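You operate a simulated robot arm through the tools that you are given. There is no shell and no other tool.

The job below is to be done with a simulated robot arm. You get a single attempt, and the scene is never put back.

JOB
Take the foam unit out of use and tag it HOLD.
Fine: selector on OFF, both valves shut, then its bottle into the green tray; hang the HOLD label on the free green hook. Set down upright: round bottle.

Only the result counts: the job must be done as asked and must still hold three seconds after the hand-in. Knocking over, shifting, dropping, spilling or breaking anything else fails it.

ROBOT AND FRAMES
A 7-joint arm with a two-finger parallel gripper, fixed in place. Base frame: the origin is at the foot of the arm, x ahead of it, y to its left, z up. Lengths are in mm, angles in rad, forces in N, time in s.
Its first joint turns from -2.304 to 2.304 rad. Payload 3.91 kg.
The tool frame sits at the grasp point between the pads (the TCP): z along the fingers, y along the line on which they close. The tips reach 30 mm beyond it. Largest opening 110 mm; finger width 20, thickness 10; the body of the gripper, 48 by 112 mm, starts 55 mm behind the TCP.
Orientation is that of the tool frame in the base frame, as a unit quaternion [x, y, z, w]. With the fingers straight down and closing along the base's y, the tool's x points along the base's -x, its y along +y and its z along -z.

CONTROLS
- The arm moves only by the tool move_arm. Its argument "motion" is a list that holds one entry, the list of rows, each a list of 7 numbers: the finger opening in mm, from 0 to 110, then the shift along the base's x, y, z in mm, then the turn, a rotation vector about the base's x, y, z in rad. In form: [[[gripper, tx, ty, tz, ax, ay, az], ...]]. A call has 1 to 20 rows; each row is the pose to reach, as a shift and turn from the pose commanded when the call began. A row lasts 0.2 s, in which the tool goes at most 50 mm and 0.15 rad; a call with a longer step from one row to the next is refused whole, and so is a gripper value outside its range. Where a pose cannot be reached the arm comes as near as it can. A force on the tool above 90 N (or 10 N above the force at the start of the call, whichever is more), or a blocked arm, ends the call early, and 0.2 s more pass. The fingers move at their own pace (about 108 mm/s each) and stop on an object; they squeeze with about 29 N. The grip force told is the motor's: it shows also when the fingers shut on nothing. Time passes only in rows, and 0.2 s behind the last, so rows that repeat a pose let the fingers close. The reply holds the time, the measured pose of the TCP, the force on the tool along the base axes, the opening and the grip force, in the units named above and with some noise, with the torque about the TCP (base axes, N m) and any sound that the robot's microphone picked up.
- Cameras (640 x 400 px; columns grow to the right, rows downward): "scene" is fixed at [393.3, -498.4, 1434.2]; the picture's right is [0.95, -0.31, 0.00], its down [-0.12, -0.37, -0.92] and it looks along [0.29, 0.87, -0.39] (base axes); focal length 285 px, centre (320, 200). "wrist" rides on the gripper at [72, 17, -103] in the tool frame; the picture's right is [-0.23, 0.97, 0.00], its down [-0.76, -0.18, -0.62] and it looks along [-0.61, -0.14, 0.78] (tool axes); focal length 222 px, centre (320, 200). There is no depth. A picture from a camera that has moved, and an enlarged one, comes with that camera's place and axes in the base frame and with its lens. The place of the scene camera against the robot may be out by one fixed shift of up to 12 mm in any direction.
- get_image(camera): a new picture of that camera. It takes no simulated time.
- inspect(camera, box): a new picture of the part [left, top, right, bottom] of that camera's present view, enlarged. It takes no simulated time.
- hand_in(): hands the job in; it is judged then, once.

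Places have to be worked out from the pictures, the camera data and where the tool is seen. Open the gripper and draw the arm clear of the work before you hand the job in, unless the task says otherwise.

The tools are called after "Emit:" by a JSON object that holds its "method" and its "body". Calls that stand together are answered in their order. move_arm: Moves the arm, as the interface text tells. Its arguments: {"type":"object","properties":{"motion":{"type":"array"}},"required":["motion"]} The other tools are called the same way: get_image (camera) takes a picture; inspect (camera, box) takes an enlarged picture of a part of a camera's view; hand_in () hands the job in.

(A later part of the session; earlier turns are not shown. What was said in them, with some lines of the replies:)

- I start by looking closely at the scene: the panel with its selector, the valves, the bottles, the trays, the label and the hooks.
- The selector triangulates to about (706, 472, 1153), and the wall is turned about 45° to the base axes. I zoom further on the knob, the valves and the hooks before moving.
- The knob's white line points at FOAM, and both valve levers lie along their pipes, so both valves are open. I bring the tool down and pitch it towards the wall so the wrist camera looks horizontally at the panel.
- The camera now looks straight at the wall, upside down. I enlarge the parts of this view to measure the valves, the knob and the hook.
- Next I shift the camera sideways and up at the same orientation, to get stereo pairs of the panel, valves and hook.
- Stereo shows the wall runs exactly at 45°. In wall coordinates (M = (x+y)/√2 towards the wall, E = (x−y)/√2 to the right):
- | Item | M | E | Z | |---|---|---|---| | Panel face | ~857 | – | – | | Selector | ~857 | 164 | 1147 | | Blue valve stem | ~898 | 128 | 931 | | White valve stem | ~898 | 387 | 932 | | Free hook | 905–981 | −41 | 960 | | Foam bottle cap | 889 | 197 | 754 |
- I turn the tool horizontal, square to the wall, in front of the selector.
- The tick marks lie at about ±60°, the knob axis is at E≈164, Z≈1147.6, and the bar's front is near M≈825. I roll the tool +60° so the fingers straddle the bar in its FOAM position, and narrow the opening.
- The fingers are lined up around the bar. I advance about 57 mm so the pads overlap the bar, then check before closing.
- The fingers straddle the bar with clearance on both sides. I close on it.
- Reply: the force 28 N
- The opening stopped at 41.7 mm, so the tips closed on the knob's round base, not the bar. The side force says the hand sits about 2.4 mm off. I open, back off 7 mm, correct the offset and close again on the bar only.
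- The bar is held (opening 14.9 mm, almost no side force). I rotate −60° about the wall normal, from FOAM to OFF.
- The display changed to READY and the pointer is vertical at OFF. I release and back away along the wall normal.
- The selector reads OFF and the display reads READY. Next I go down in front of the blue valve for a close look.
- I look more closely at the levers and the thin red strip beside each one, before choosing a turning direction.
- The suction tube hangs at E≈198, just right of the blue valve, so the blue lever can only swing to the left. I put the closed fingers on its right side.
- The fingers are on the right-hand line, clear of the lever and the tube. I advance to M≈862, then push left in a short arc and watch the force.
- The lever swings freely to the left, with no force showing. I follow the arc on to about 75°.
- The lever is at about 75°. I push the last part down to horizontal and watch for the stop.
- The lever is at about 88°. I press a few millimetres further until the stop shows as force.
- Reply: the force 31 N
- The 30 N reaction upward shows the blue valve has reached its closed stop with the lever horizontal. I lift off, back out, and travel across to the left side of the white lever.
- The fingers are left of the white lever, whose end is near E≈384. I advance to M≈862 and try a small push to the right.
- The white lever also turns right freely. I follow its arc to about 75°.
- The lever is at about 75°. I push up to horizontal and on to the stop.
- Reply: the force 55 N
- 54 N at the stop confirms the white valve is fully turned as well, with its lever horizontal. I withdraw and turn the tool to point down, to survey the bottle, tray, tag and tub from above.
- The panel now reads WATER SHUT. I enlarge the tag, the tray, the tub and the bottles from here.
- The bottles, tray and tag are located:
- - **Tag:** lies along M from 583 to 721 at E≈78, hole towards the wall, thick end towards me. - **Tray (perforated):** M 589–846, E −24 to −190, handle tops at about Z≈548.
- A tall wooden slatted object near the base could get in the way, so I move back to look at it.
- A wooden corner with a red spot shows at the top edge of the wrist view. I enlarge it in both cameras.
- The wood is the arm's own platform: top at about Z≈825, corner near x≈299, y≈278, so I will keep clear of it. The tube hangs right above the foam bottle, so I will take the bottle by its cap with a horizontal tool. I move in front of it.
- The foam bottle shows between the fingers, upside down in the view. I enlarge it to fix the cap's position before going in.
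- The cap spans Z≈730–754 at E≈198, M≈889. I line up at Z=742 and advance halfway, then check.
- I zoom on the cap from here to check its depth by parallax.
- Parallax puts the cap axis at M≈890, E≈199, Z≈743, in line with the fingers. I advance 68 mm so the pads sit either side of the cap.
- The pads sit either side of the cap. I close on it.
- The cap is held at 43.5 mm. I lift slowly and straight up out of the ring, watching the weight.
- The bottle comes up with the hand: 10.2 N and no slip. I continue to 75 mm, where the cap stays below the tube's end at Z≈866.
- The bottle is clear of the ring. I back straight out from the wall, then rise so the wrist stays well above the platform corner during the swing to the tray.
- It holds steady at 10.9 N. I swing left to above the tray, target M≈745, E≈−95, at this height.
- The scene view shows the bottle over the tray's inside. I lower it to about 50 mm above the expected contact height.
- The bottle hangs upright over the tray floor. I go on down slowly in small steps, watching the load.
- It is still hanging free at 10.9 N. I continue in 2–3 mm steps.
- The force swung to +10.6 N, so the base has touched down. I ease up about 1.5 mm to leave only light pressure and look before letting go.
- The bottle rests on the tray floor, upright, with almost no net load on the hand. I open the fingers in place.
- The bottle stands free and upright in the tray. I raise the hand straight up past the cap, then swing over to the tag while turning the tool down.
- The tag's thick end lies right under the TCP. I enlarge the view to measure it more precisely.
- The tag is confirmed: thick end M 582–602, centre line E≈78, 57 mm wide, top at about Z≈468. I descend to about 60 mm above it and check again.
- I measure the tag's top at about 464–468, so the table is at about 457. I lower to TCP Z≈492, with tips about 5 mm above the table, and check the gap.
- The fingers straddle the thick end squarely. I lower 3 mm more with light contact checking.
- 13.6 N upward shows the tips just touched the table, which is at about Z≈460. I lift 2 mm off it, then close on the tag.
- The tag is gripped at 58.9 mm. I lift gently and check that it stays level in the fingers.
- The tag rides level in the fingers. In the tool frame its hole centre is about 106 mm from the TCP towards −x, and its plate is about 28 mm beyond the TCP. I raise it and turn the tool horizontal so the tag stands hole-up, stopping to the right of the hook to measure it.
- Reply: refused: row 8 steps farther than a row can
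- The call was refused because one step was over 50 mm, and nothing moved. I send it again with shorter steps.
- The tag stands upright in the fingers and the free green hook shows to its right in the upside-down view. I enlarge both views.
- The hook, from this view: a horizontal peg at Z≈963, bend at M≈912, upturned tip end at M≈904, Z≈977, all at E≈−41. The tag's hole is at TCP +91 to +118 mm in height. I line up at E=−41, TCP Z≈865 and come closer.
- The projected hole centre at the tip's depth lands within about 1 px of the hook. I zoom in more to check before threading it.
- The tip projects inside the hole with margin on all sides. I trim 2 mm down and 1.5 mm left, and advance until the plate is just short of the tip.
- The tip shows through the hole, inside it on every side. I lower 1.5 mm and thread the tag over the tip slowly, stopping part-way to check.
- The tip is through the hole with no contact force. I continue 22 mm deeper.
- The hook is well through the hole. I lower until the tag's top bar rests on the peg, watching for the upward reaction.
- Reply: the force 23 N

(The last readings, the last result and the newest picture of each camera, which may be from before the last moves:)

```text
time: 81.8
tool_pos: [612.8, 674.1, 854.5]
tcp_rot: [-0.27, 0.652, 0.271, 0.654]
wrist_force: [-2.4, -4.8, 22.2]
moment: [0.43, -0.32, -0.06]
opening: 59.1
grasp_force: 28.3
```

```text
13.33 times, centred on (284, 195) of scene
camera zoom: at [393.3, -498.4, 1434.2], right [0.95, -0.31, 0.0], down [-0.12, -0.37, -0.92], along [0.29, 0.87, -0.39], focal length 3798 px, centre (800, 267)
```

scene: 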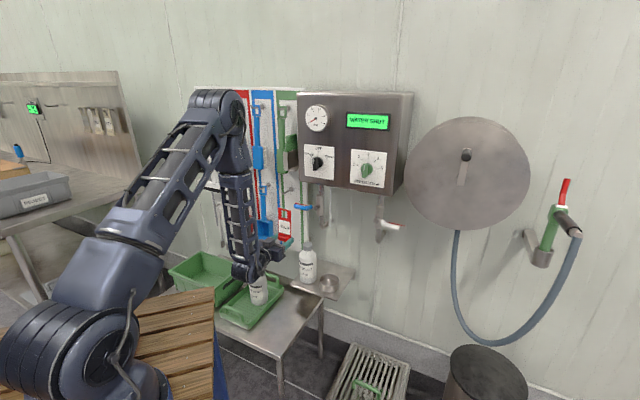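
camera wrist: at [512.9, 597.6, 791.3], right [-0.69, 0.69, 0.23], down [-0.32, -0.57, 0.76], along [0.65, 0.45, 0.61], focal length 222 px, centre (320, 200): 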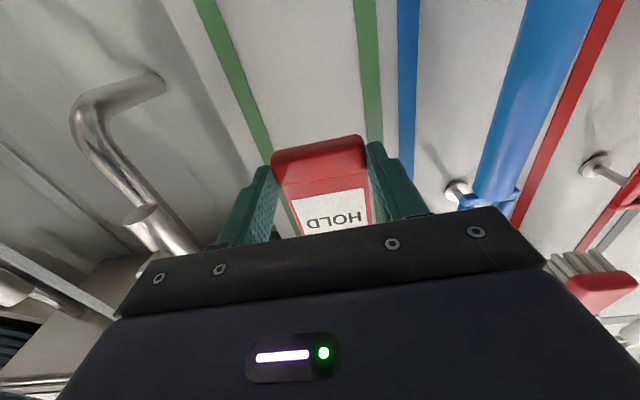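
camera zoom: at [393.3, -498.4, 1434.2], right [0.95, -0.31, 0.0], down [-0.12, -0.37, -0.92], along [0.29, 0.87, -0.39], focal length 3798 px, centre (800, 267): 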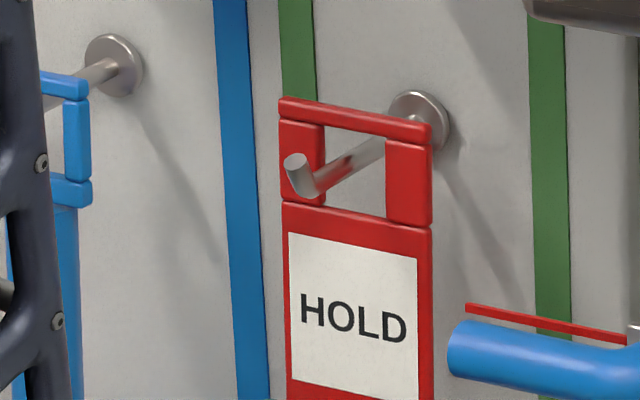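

The hand feels 22 N upward, but the picture still seems to show a small gap above the peg. I check what is in contact before releasing.

Emit:
{"method": "inspect", "body": {"camera": "scene", "box": [276, 184, 300, 202]}}

Emit:
{"method": "inspect", "body": {"camera": "scene", "box": [240, 170, 330, 260]}}

Emit:
{"method": "get_image", "body": {"camera": "wrist"}}

```text
16.00 times, centred on (288, 193) of scene
camera zoom: at [393.3, -498.4, 1434.2], right [0.95, -0.31, 0.0], down [-0.12, -0.37, -0.92], along [0.29, 0.87, -0.39], focal length 4557 px, centre (832, 312)
```

zoom: 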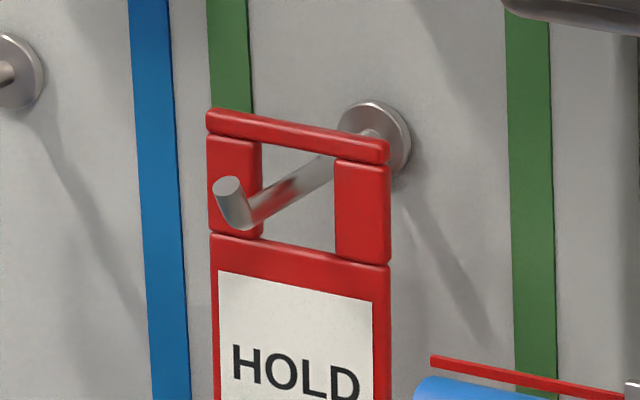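

```text
4.44 times, centred on (285, 215) of scene
camera zoom: at [393.3, -498.4, 1434.2], right [0.95, -0.31, 0.0], down [-0.12, -0.37, -0.92], along [0.29, 0.87, -0.39], focal length 1266 px, centre (476, 133)
```

zoom: 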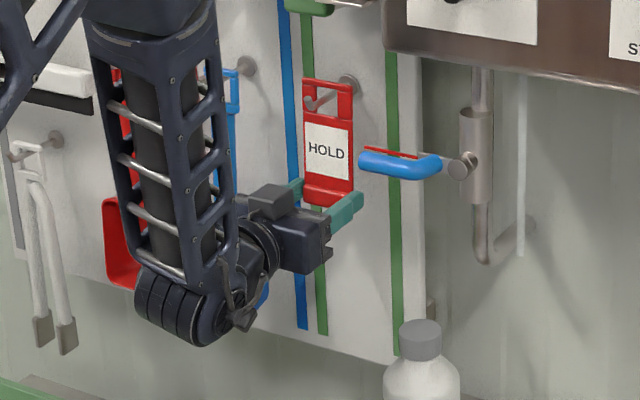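

```text
taken
camera wrist: at [529.6, 613.1, 781.4], right [-0.69, 0.69, 0.23], down [-0.32, -0.57, 0.76], along [0.65, 0.45, 0.61], focal length 222 px, centre (320, 200)
```

wrist: 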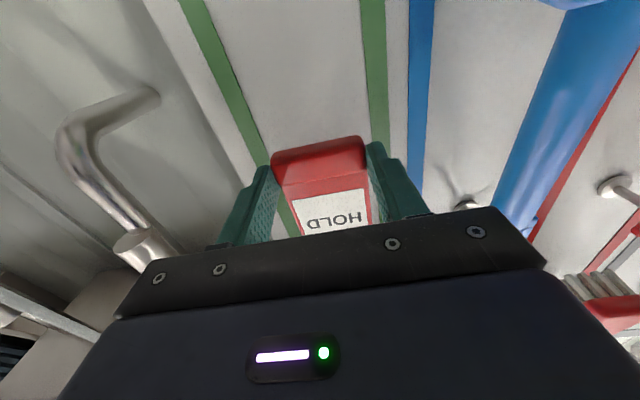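

Only the hook can be carrying the tag here: the first contact torque fits the top bar on the peg, and nothing else is near. The peg runs through the hole behind the upturned tip, so the tag cannot come off. I relieve the extra pressure and then open slowly.

Emit:
{"method": "move_arm", "body": {"motion": [[[30, 0, 0, 2, 0, 0, 0], [30, 0, 0, 3.5, 0, 0, 0], [30, 0, 0, 3.5, 0, 0, 0]]]}}

Emit:
{"method": "inspect", "body": {"camera": "scene", "box": [276, 184, 300, 202]}}

```text
time: 82.6
tool_pos: [613.0, 670.9, 852.1]
tcp_rot: [-0.272, 0.654, 0.27, 0.652]
wrist_force: [-0.9, 1.5, -0.3]
moment: [0.01, -0.06, 0.01]
opening: 59.0
grasp_force: 28.9
```

```text
16.00 times, centred on (288, 193) of scene
camera zoom: at [393.3, -498.4, 1434.2], right [0.95, -0.31, 0.0], down [-0.12, -0.37, -0.92], along [0.29, 0.87, -0.39], focal length 4557 px, centre (832, 312)
```

zoom: 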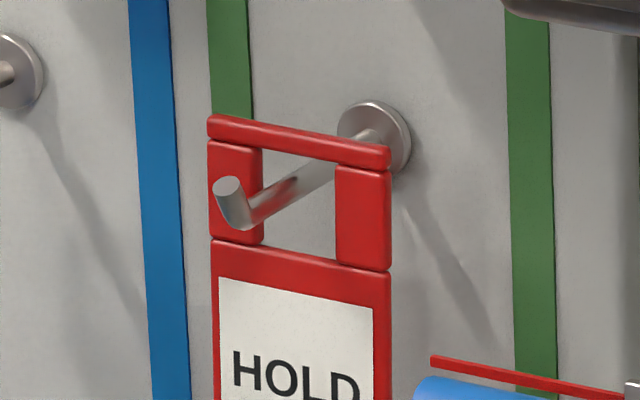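

The force is gone and the tag dropped about 2 mm, so the earlier contact was a temporary catch. I lower again in 1 mm steps to a true rest on the peg.

Emit:
{"method": "move_arm", "body": {"motion": [[[30, 0, 0, -1, 0, 0, 0], [30, 0, 0, -2, 0, 0, 0], [30, 0, 0, -2, 0, 0, 0]]]}}

Emit:
{"method": "inspect", "body": {"camera": "scene", "box": [276, 184, 300, 202]}}

Emit:
{"method": "inspect", "body": {"camera": "wrist", "box": [240, 110, 440, 240]}}

```text
time: 83.4
tool_pos: [613.5, 673.2, 851.4]
tcp_rot: [-0.27, 0.654, 0.27, 0.654]
wrist_force: [-3.5, -6.4, 1.6]
moment: [0.28, -0.13, -0.01]
opening: 59.1
grasp_force: 29.2
```

```text
16.00 times, centred on (288, 193) of scene
camera zoom: at [393.3, -498.4, 1434.2], right [0.95, -0.31, 0.0], down [-0.12, -0.37, -0.92], along [0.29, 0.87, -0.39], focal length 4557 px, centre (832, 312)
```

zoom: 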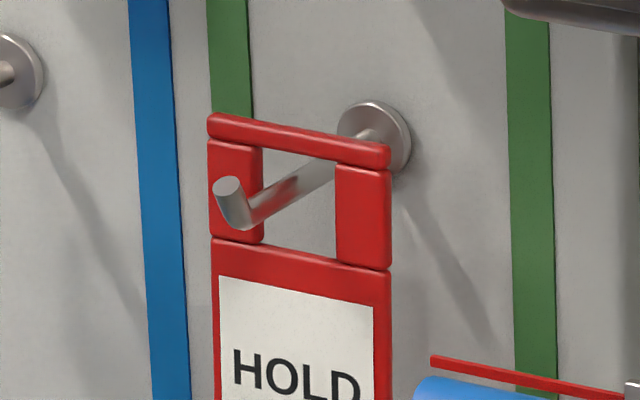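

```text
3.08 times, centred on (340, 175) of wrist
camera zoom: at [529.4, 612.4, 780.3], right [-0.69, 0.69, 0.23], down [-0.32, -0.57, 0.76], along [0.65, 0.45, 0.61], focal length 684 px, centre (258, 277)
```

zoom: 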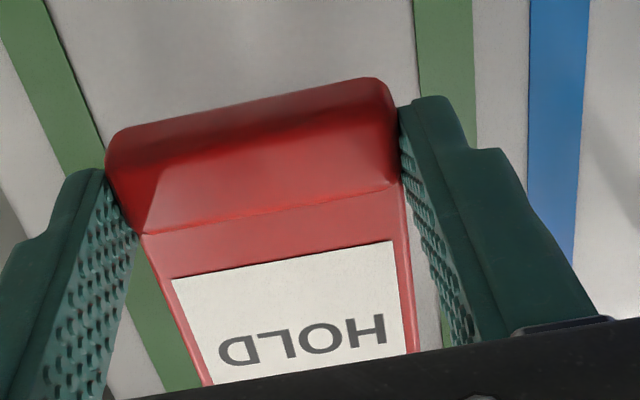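

The forces are small and the peg is under the top bar, with the tag unmoved in the grip. I open the fingers gradually so the tag settles on the peg.

Emit:
{"method": "move_arm", "body": {"motion": [[[60, 0, 0, 0, 0, 0, 0], [62, 0, 0, 0, 0, 0, 0], [66, 0, 0, 0, 0, 0, 0], [66, 0, 0, 0, 0, 0, 0]]]}}

Emit:
{"method": "inspect", "body": {"camera": "scene", "box": [264, 180, 312, 230]}}

Emit:
{"method": "inspect", "body": {"camera": "wrist", "box": [240, 110, 440, 240]}}

```text
time: 84.4
tool_pos: [613.9, 673.3, 851.5]
tcp_rot: [-0.271, 0.653, 0.271, 0.653]
wrist_force: [0.5, 0.1, -0.1]
moment: [0.02, 0.02, -0.02]
opening: 66.0
grasp_force: 0.1
```

```text
8.00 times, centred on (288, 205) of scene
camera zoom: at [393.3, -498.4, 1434.2], right [0.95, -0.31, 0.0], down [-0.12, -0.37, -0.92], along [0.29, 0.87, -0.39], focal length 2279 px, centre (576, 160)
```

zoom: 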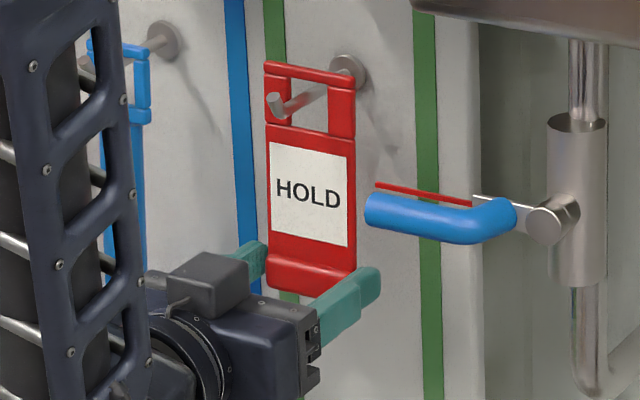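

```text
3.08 times, centred on (340, 175) of wrist
camera zoom: at [529.5, 612.7, 780.4], right [-0.69, 0.69, 0.23], down [-0.32, -0.57, 0.76], along [0.65, 0.45, 0.61], focal length 684 px, centre (258, 277)
```

zoom: 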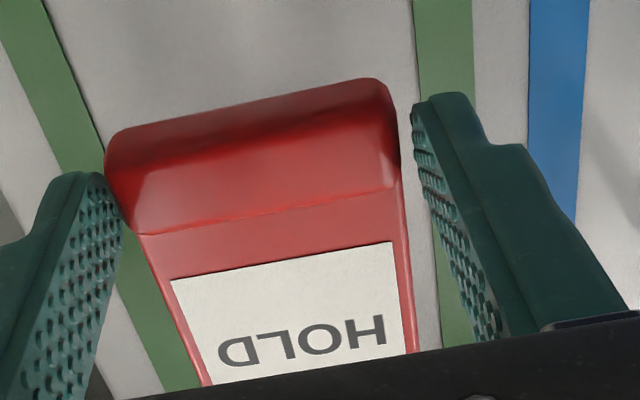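

The tag hangs on its own: grip force 0 and no movement. I open wider and back straight out from the wall.

Emit:
{"method": "move_arm", "body": {"motion": [[[75, 0, 0, 0, 0, 0, 0], [88, 0, 0, 0, 0, 0, 0], [88, 0, 0, 0, 0, 0, 0], [88, -8, -8, 0, 0, 0, 0], [88, -20, -20, 0, 0, 0, 0], [88, -40, -40, 0, 0, 0, 0], [88, -65, -65, 0, 0, 0, 0], [88, -95, -95, 0, 0, 0, 0], [88, -120, -120, 0, 0, 0, 0], [88, -120, -120, 0, 0, 0, 0]]]}}

Emit:
{"method": "get_image", "body": {"camera": "scene"}}

Emit:
{"method": "inspect", "body": {"camera": "scene", "box": [264, 180, 312, 230]}}

Emit:
{"method": "get_image", "body": {"camera": "wrist"}}

```text
time: 86.6
tool_pos: [492.9, 553.5, 851.2]
tcp_rot: [-0.271, 0.653, 0.271, 0.654]
wrist_force: [-0.5, -0.7, -0.1]
moment: [0.02, 0.01, -0.03]
opening: 87.9
grasp_force: 0.0
```

```text
taken
```

scene: 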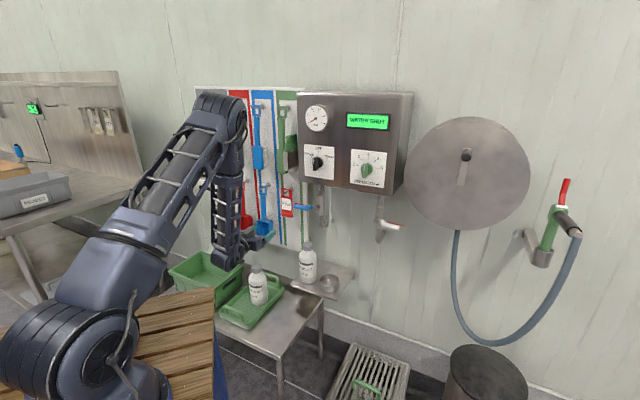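

```text
8.00 times, centred on (288, 205) of scene
camera zoom: at [393.3, -498.4, 1434.2], right [0.95, -0.31, 0.0], down [-0.12, -0.37, -0.92], along [0.29, 0.87, -0.39], focal length 2279 px, centre (576, 160)
```

zoom: 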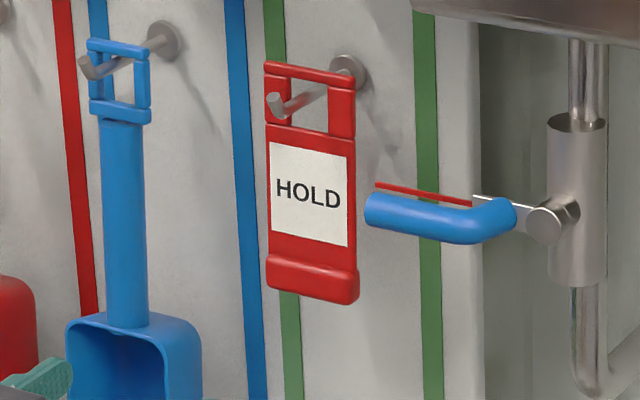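

```text
taken
camera wrist: at [408.5, 492.5, 780.7], right [-0.69, 0.69, 0.23], down [-0.32, -0.57, 0.76], along [0.65, 0.45, 0.61], focal length 222 px, centre (320, 200)
```

wrist: 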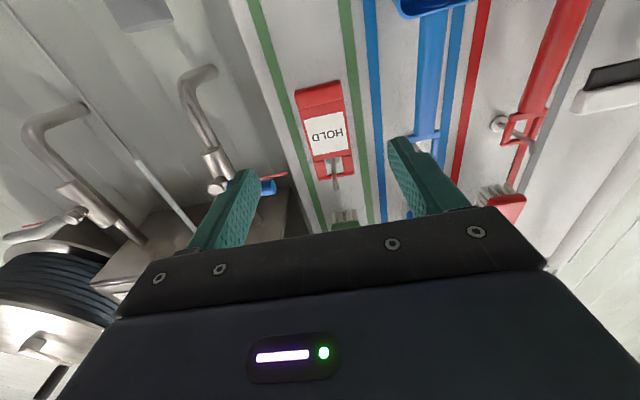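

The tag hangs freely on the green hook. I draw the arm up and away from the work.

Emit:
{"method": "move_arm", "body": {"motion": [[[88, -20, -20, 20, 0, 0, 0], [88, -40, -40, 55, 0, 0, 0], [88, -55, -55, 95, 0, 0, 0], [88, -65, -65, 135, 0, 0, 0], [88, -75, -75, 175, 0, 0, 0], [88, -80, -80, 215, 0, 0, 0], [88, -80, -80, 250, 0, 0, 0], [88, -80, -80, 250, 0, 0, 0], [88, -80, -80, 250, 0, 0, 0], [88, -80, -80, 250, 0, 0, 0], [88, -80, -80, 250, 0, 0, 0], [88, -80, -80, 250, 0, 0, 0]]]}}

Emit:
{"method": "get_image", "body": {"camera": "scene"}}

Emit:
{"method": "inspect", "body": {"camera": "scene", "box": [264, 180, 312, 230]}}

Emit:
{"method": "inspect", "body": {"camera": "scene", "box": [280, 80, 420, 250]}}

Emit:
{"method": "inspect", "body": {"camera": "scene", "box": [200, 230, 360, 350]}}

Emit:
{"method": "inspect", "body": {"camera": "scene", "box": [355, 195, 415, 255]}}

```text
time: 89.2
tool_pos: [412.9, 475.3, 1100.8]
tcp_rot: [-0.271, 0.653, 0.27, 0.654]
wrist_force: [-0.7, -0.1, -0.2]
moment: [0.03, -0.02, 0.0]
opening: 88.0
grasp_force: 0.1
```

```text
taken
```

scene: 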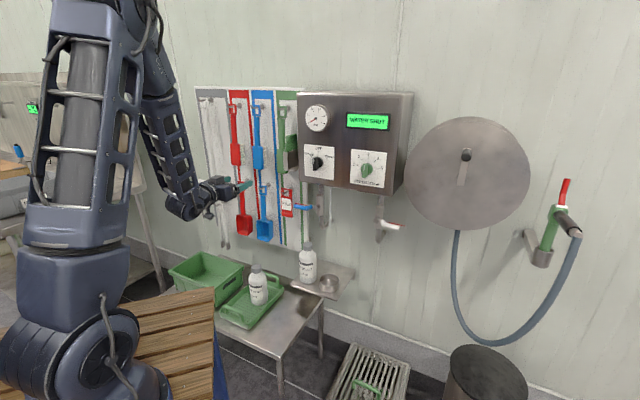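

```text
8.00 times, centred on (288, 205) of scene
camera zoom: at [393.3, -498.4, 1434.2], right [0.95, -0.31, 0.0], down [-0.12, -0.37, -0.92], along [0.29, 0.87, -0.39], focal length 2279 px, centre (576, 160)
```

zoom: 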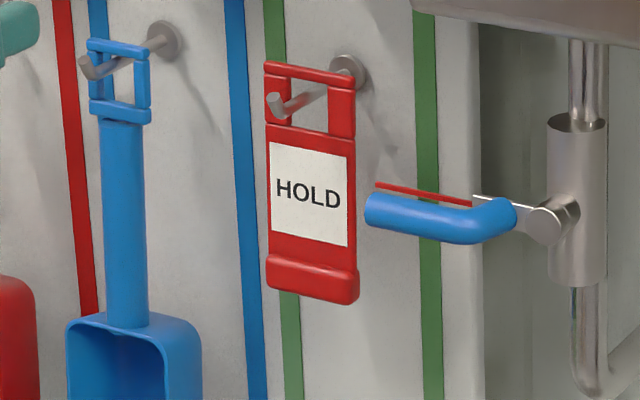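

```text
2.35 times, centred on (350, 165) of scene
camera zoom: at [393.3, -498.4, 1434.2], right [0.95, -0.31, 0.0], down [-0.12, -0.37, -0.92], along [0.29, 0.87, -0.39], focal length 670 px, centre (249, 282)
```

zoom: 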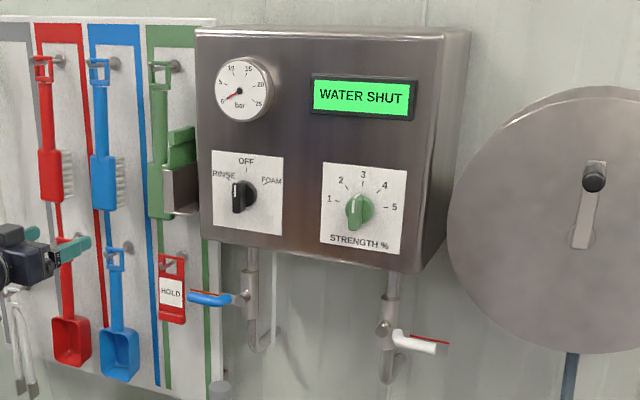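

```text
3.33 times, centred on (280, 290) of scene
camera zoom: at [393.3, -498.4, 1434.2], right [0.95, -0.31, 0.0], down [-0.12, -0.37, -0.92], along [0.29, 0.87, -0.39], focal length 949 px, centre (453, -100)
```

zoom: 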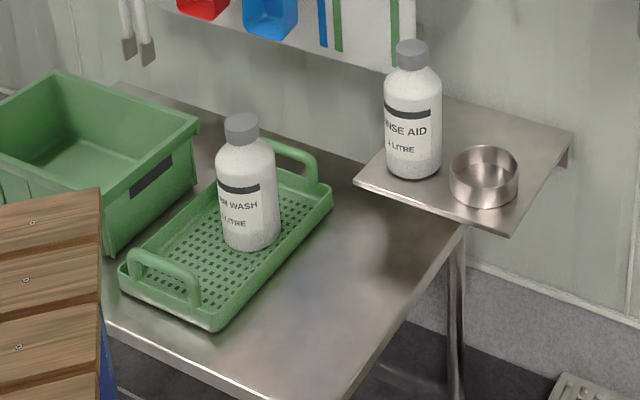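

```text
6.67 times, centred on (385, 225) of scene
camera zoom: at [393.3, -498.4, 1434.2], right [0.95, -0.31, 0.0], down [-0.12, -0.37, -0.92], along [0.29, 0.87, -0.39], focal length 1899 px, centre (-113, 33)
```

zoom: 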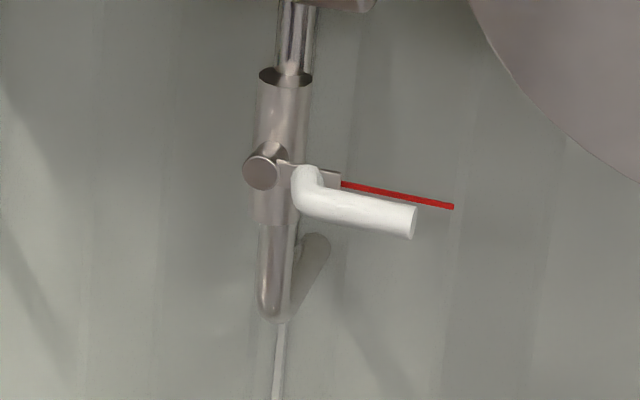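

Final check of each item:

- **Selector:** on OFF.
- **Valves:** both levers horizontal against their closed stops; gauge at 0 bar, panel reads WATER SHUT.
- **Bottle:** foam wash bottle upright in the green tray.
- **Label:** HOLD hanging on the free green hook.
- **Arm and surroundings:** arm clear with the gripper open, nothing else disturbed.

I hand the job in.

Emit:
{"method": "hand_in", "body": {}}

```text
The job is handed in.
```

The foam unit is out of use and tagged HOLD, and I've handed the job in. I don't have the verdict. The last pictures, taken just before hand-in with the arm clear, show:

- **Selector:** on OFF.
- **Valves:** both levers turned to their closed stops and lying horizontal. The gauge reads 0 bar and the panel shows WATER SHUT.
- **Bottle:** the foam wash bottle stands upright in the perforated green tray with the handles. I took that as the green tray, not the deeper green tub beside it.
- **Label:** the HOLD label hangs on the free green hook. It caught briefly while I lowered it, but held its position once released.

Nothing else appears to have been moved or knocked.
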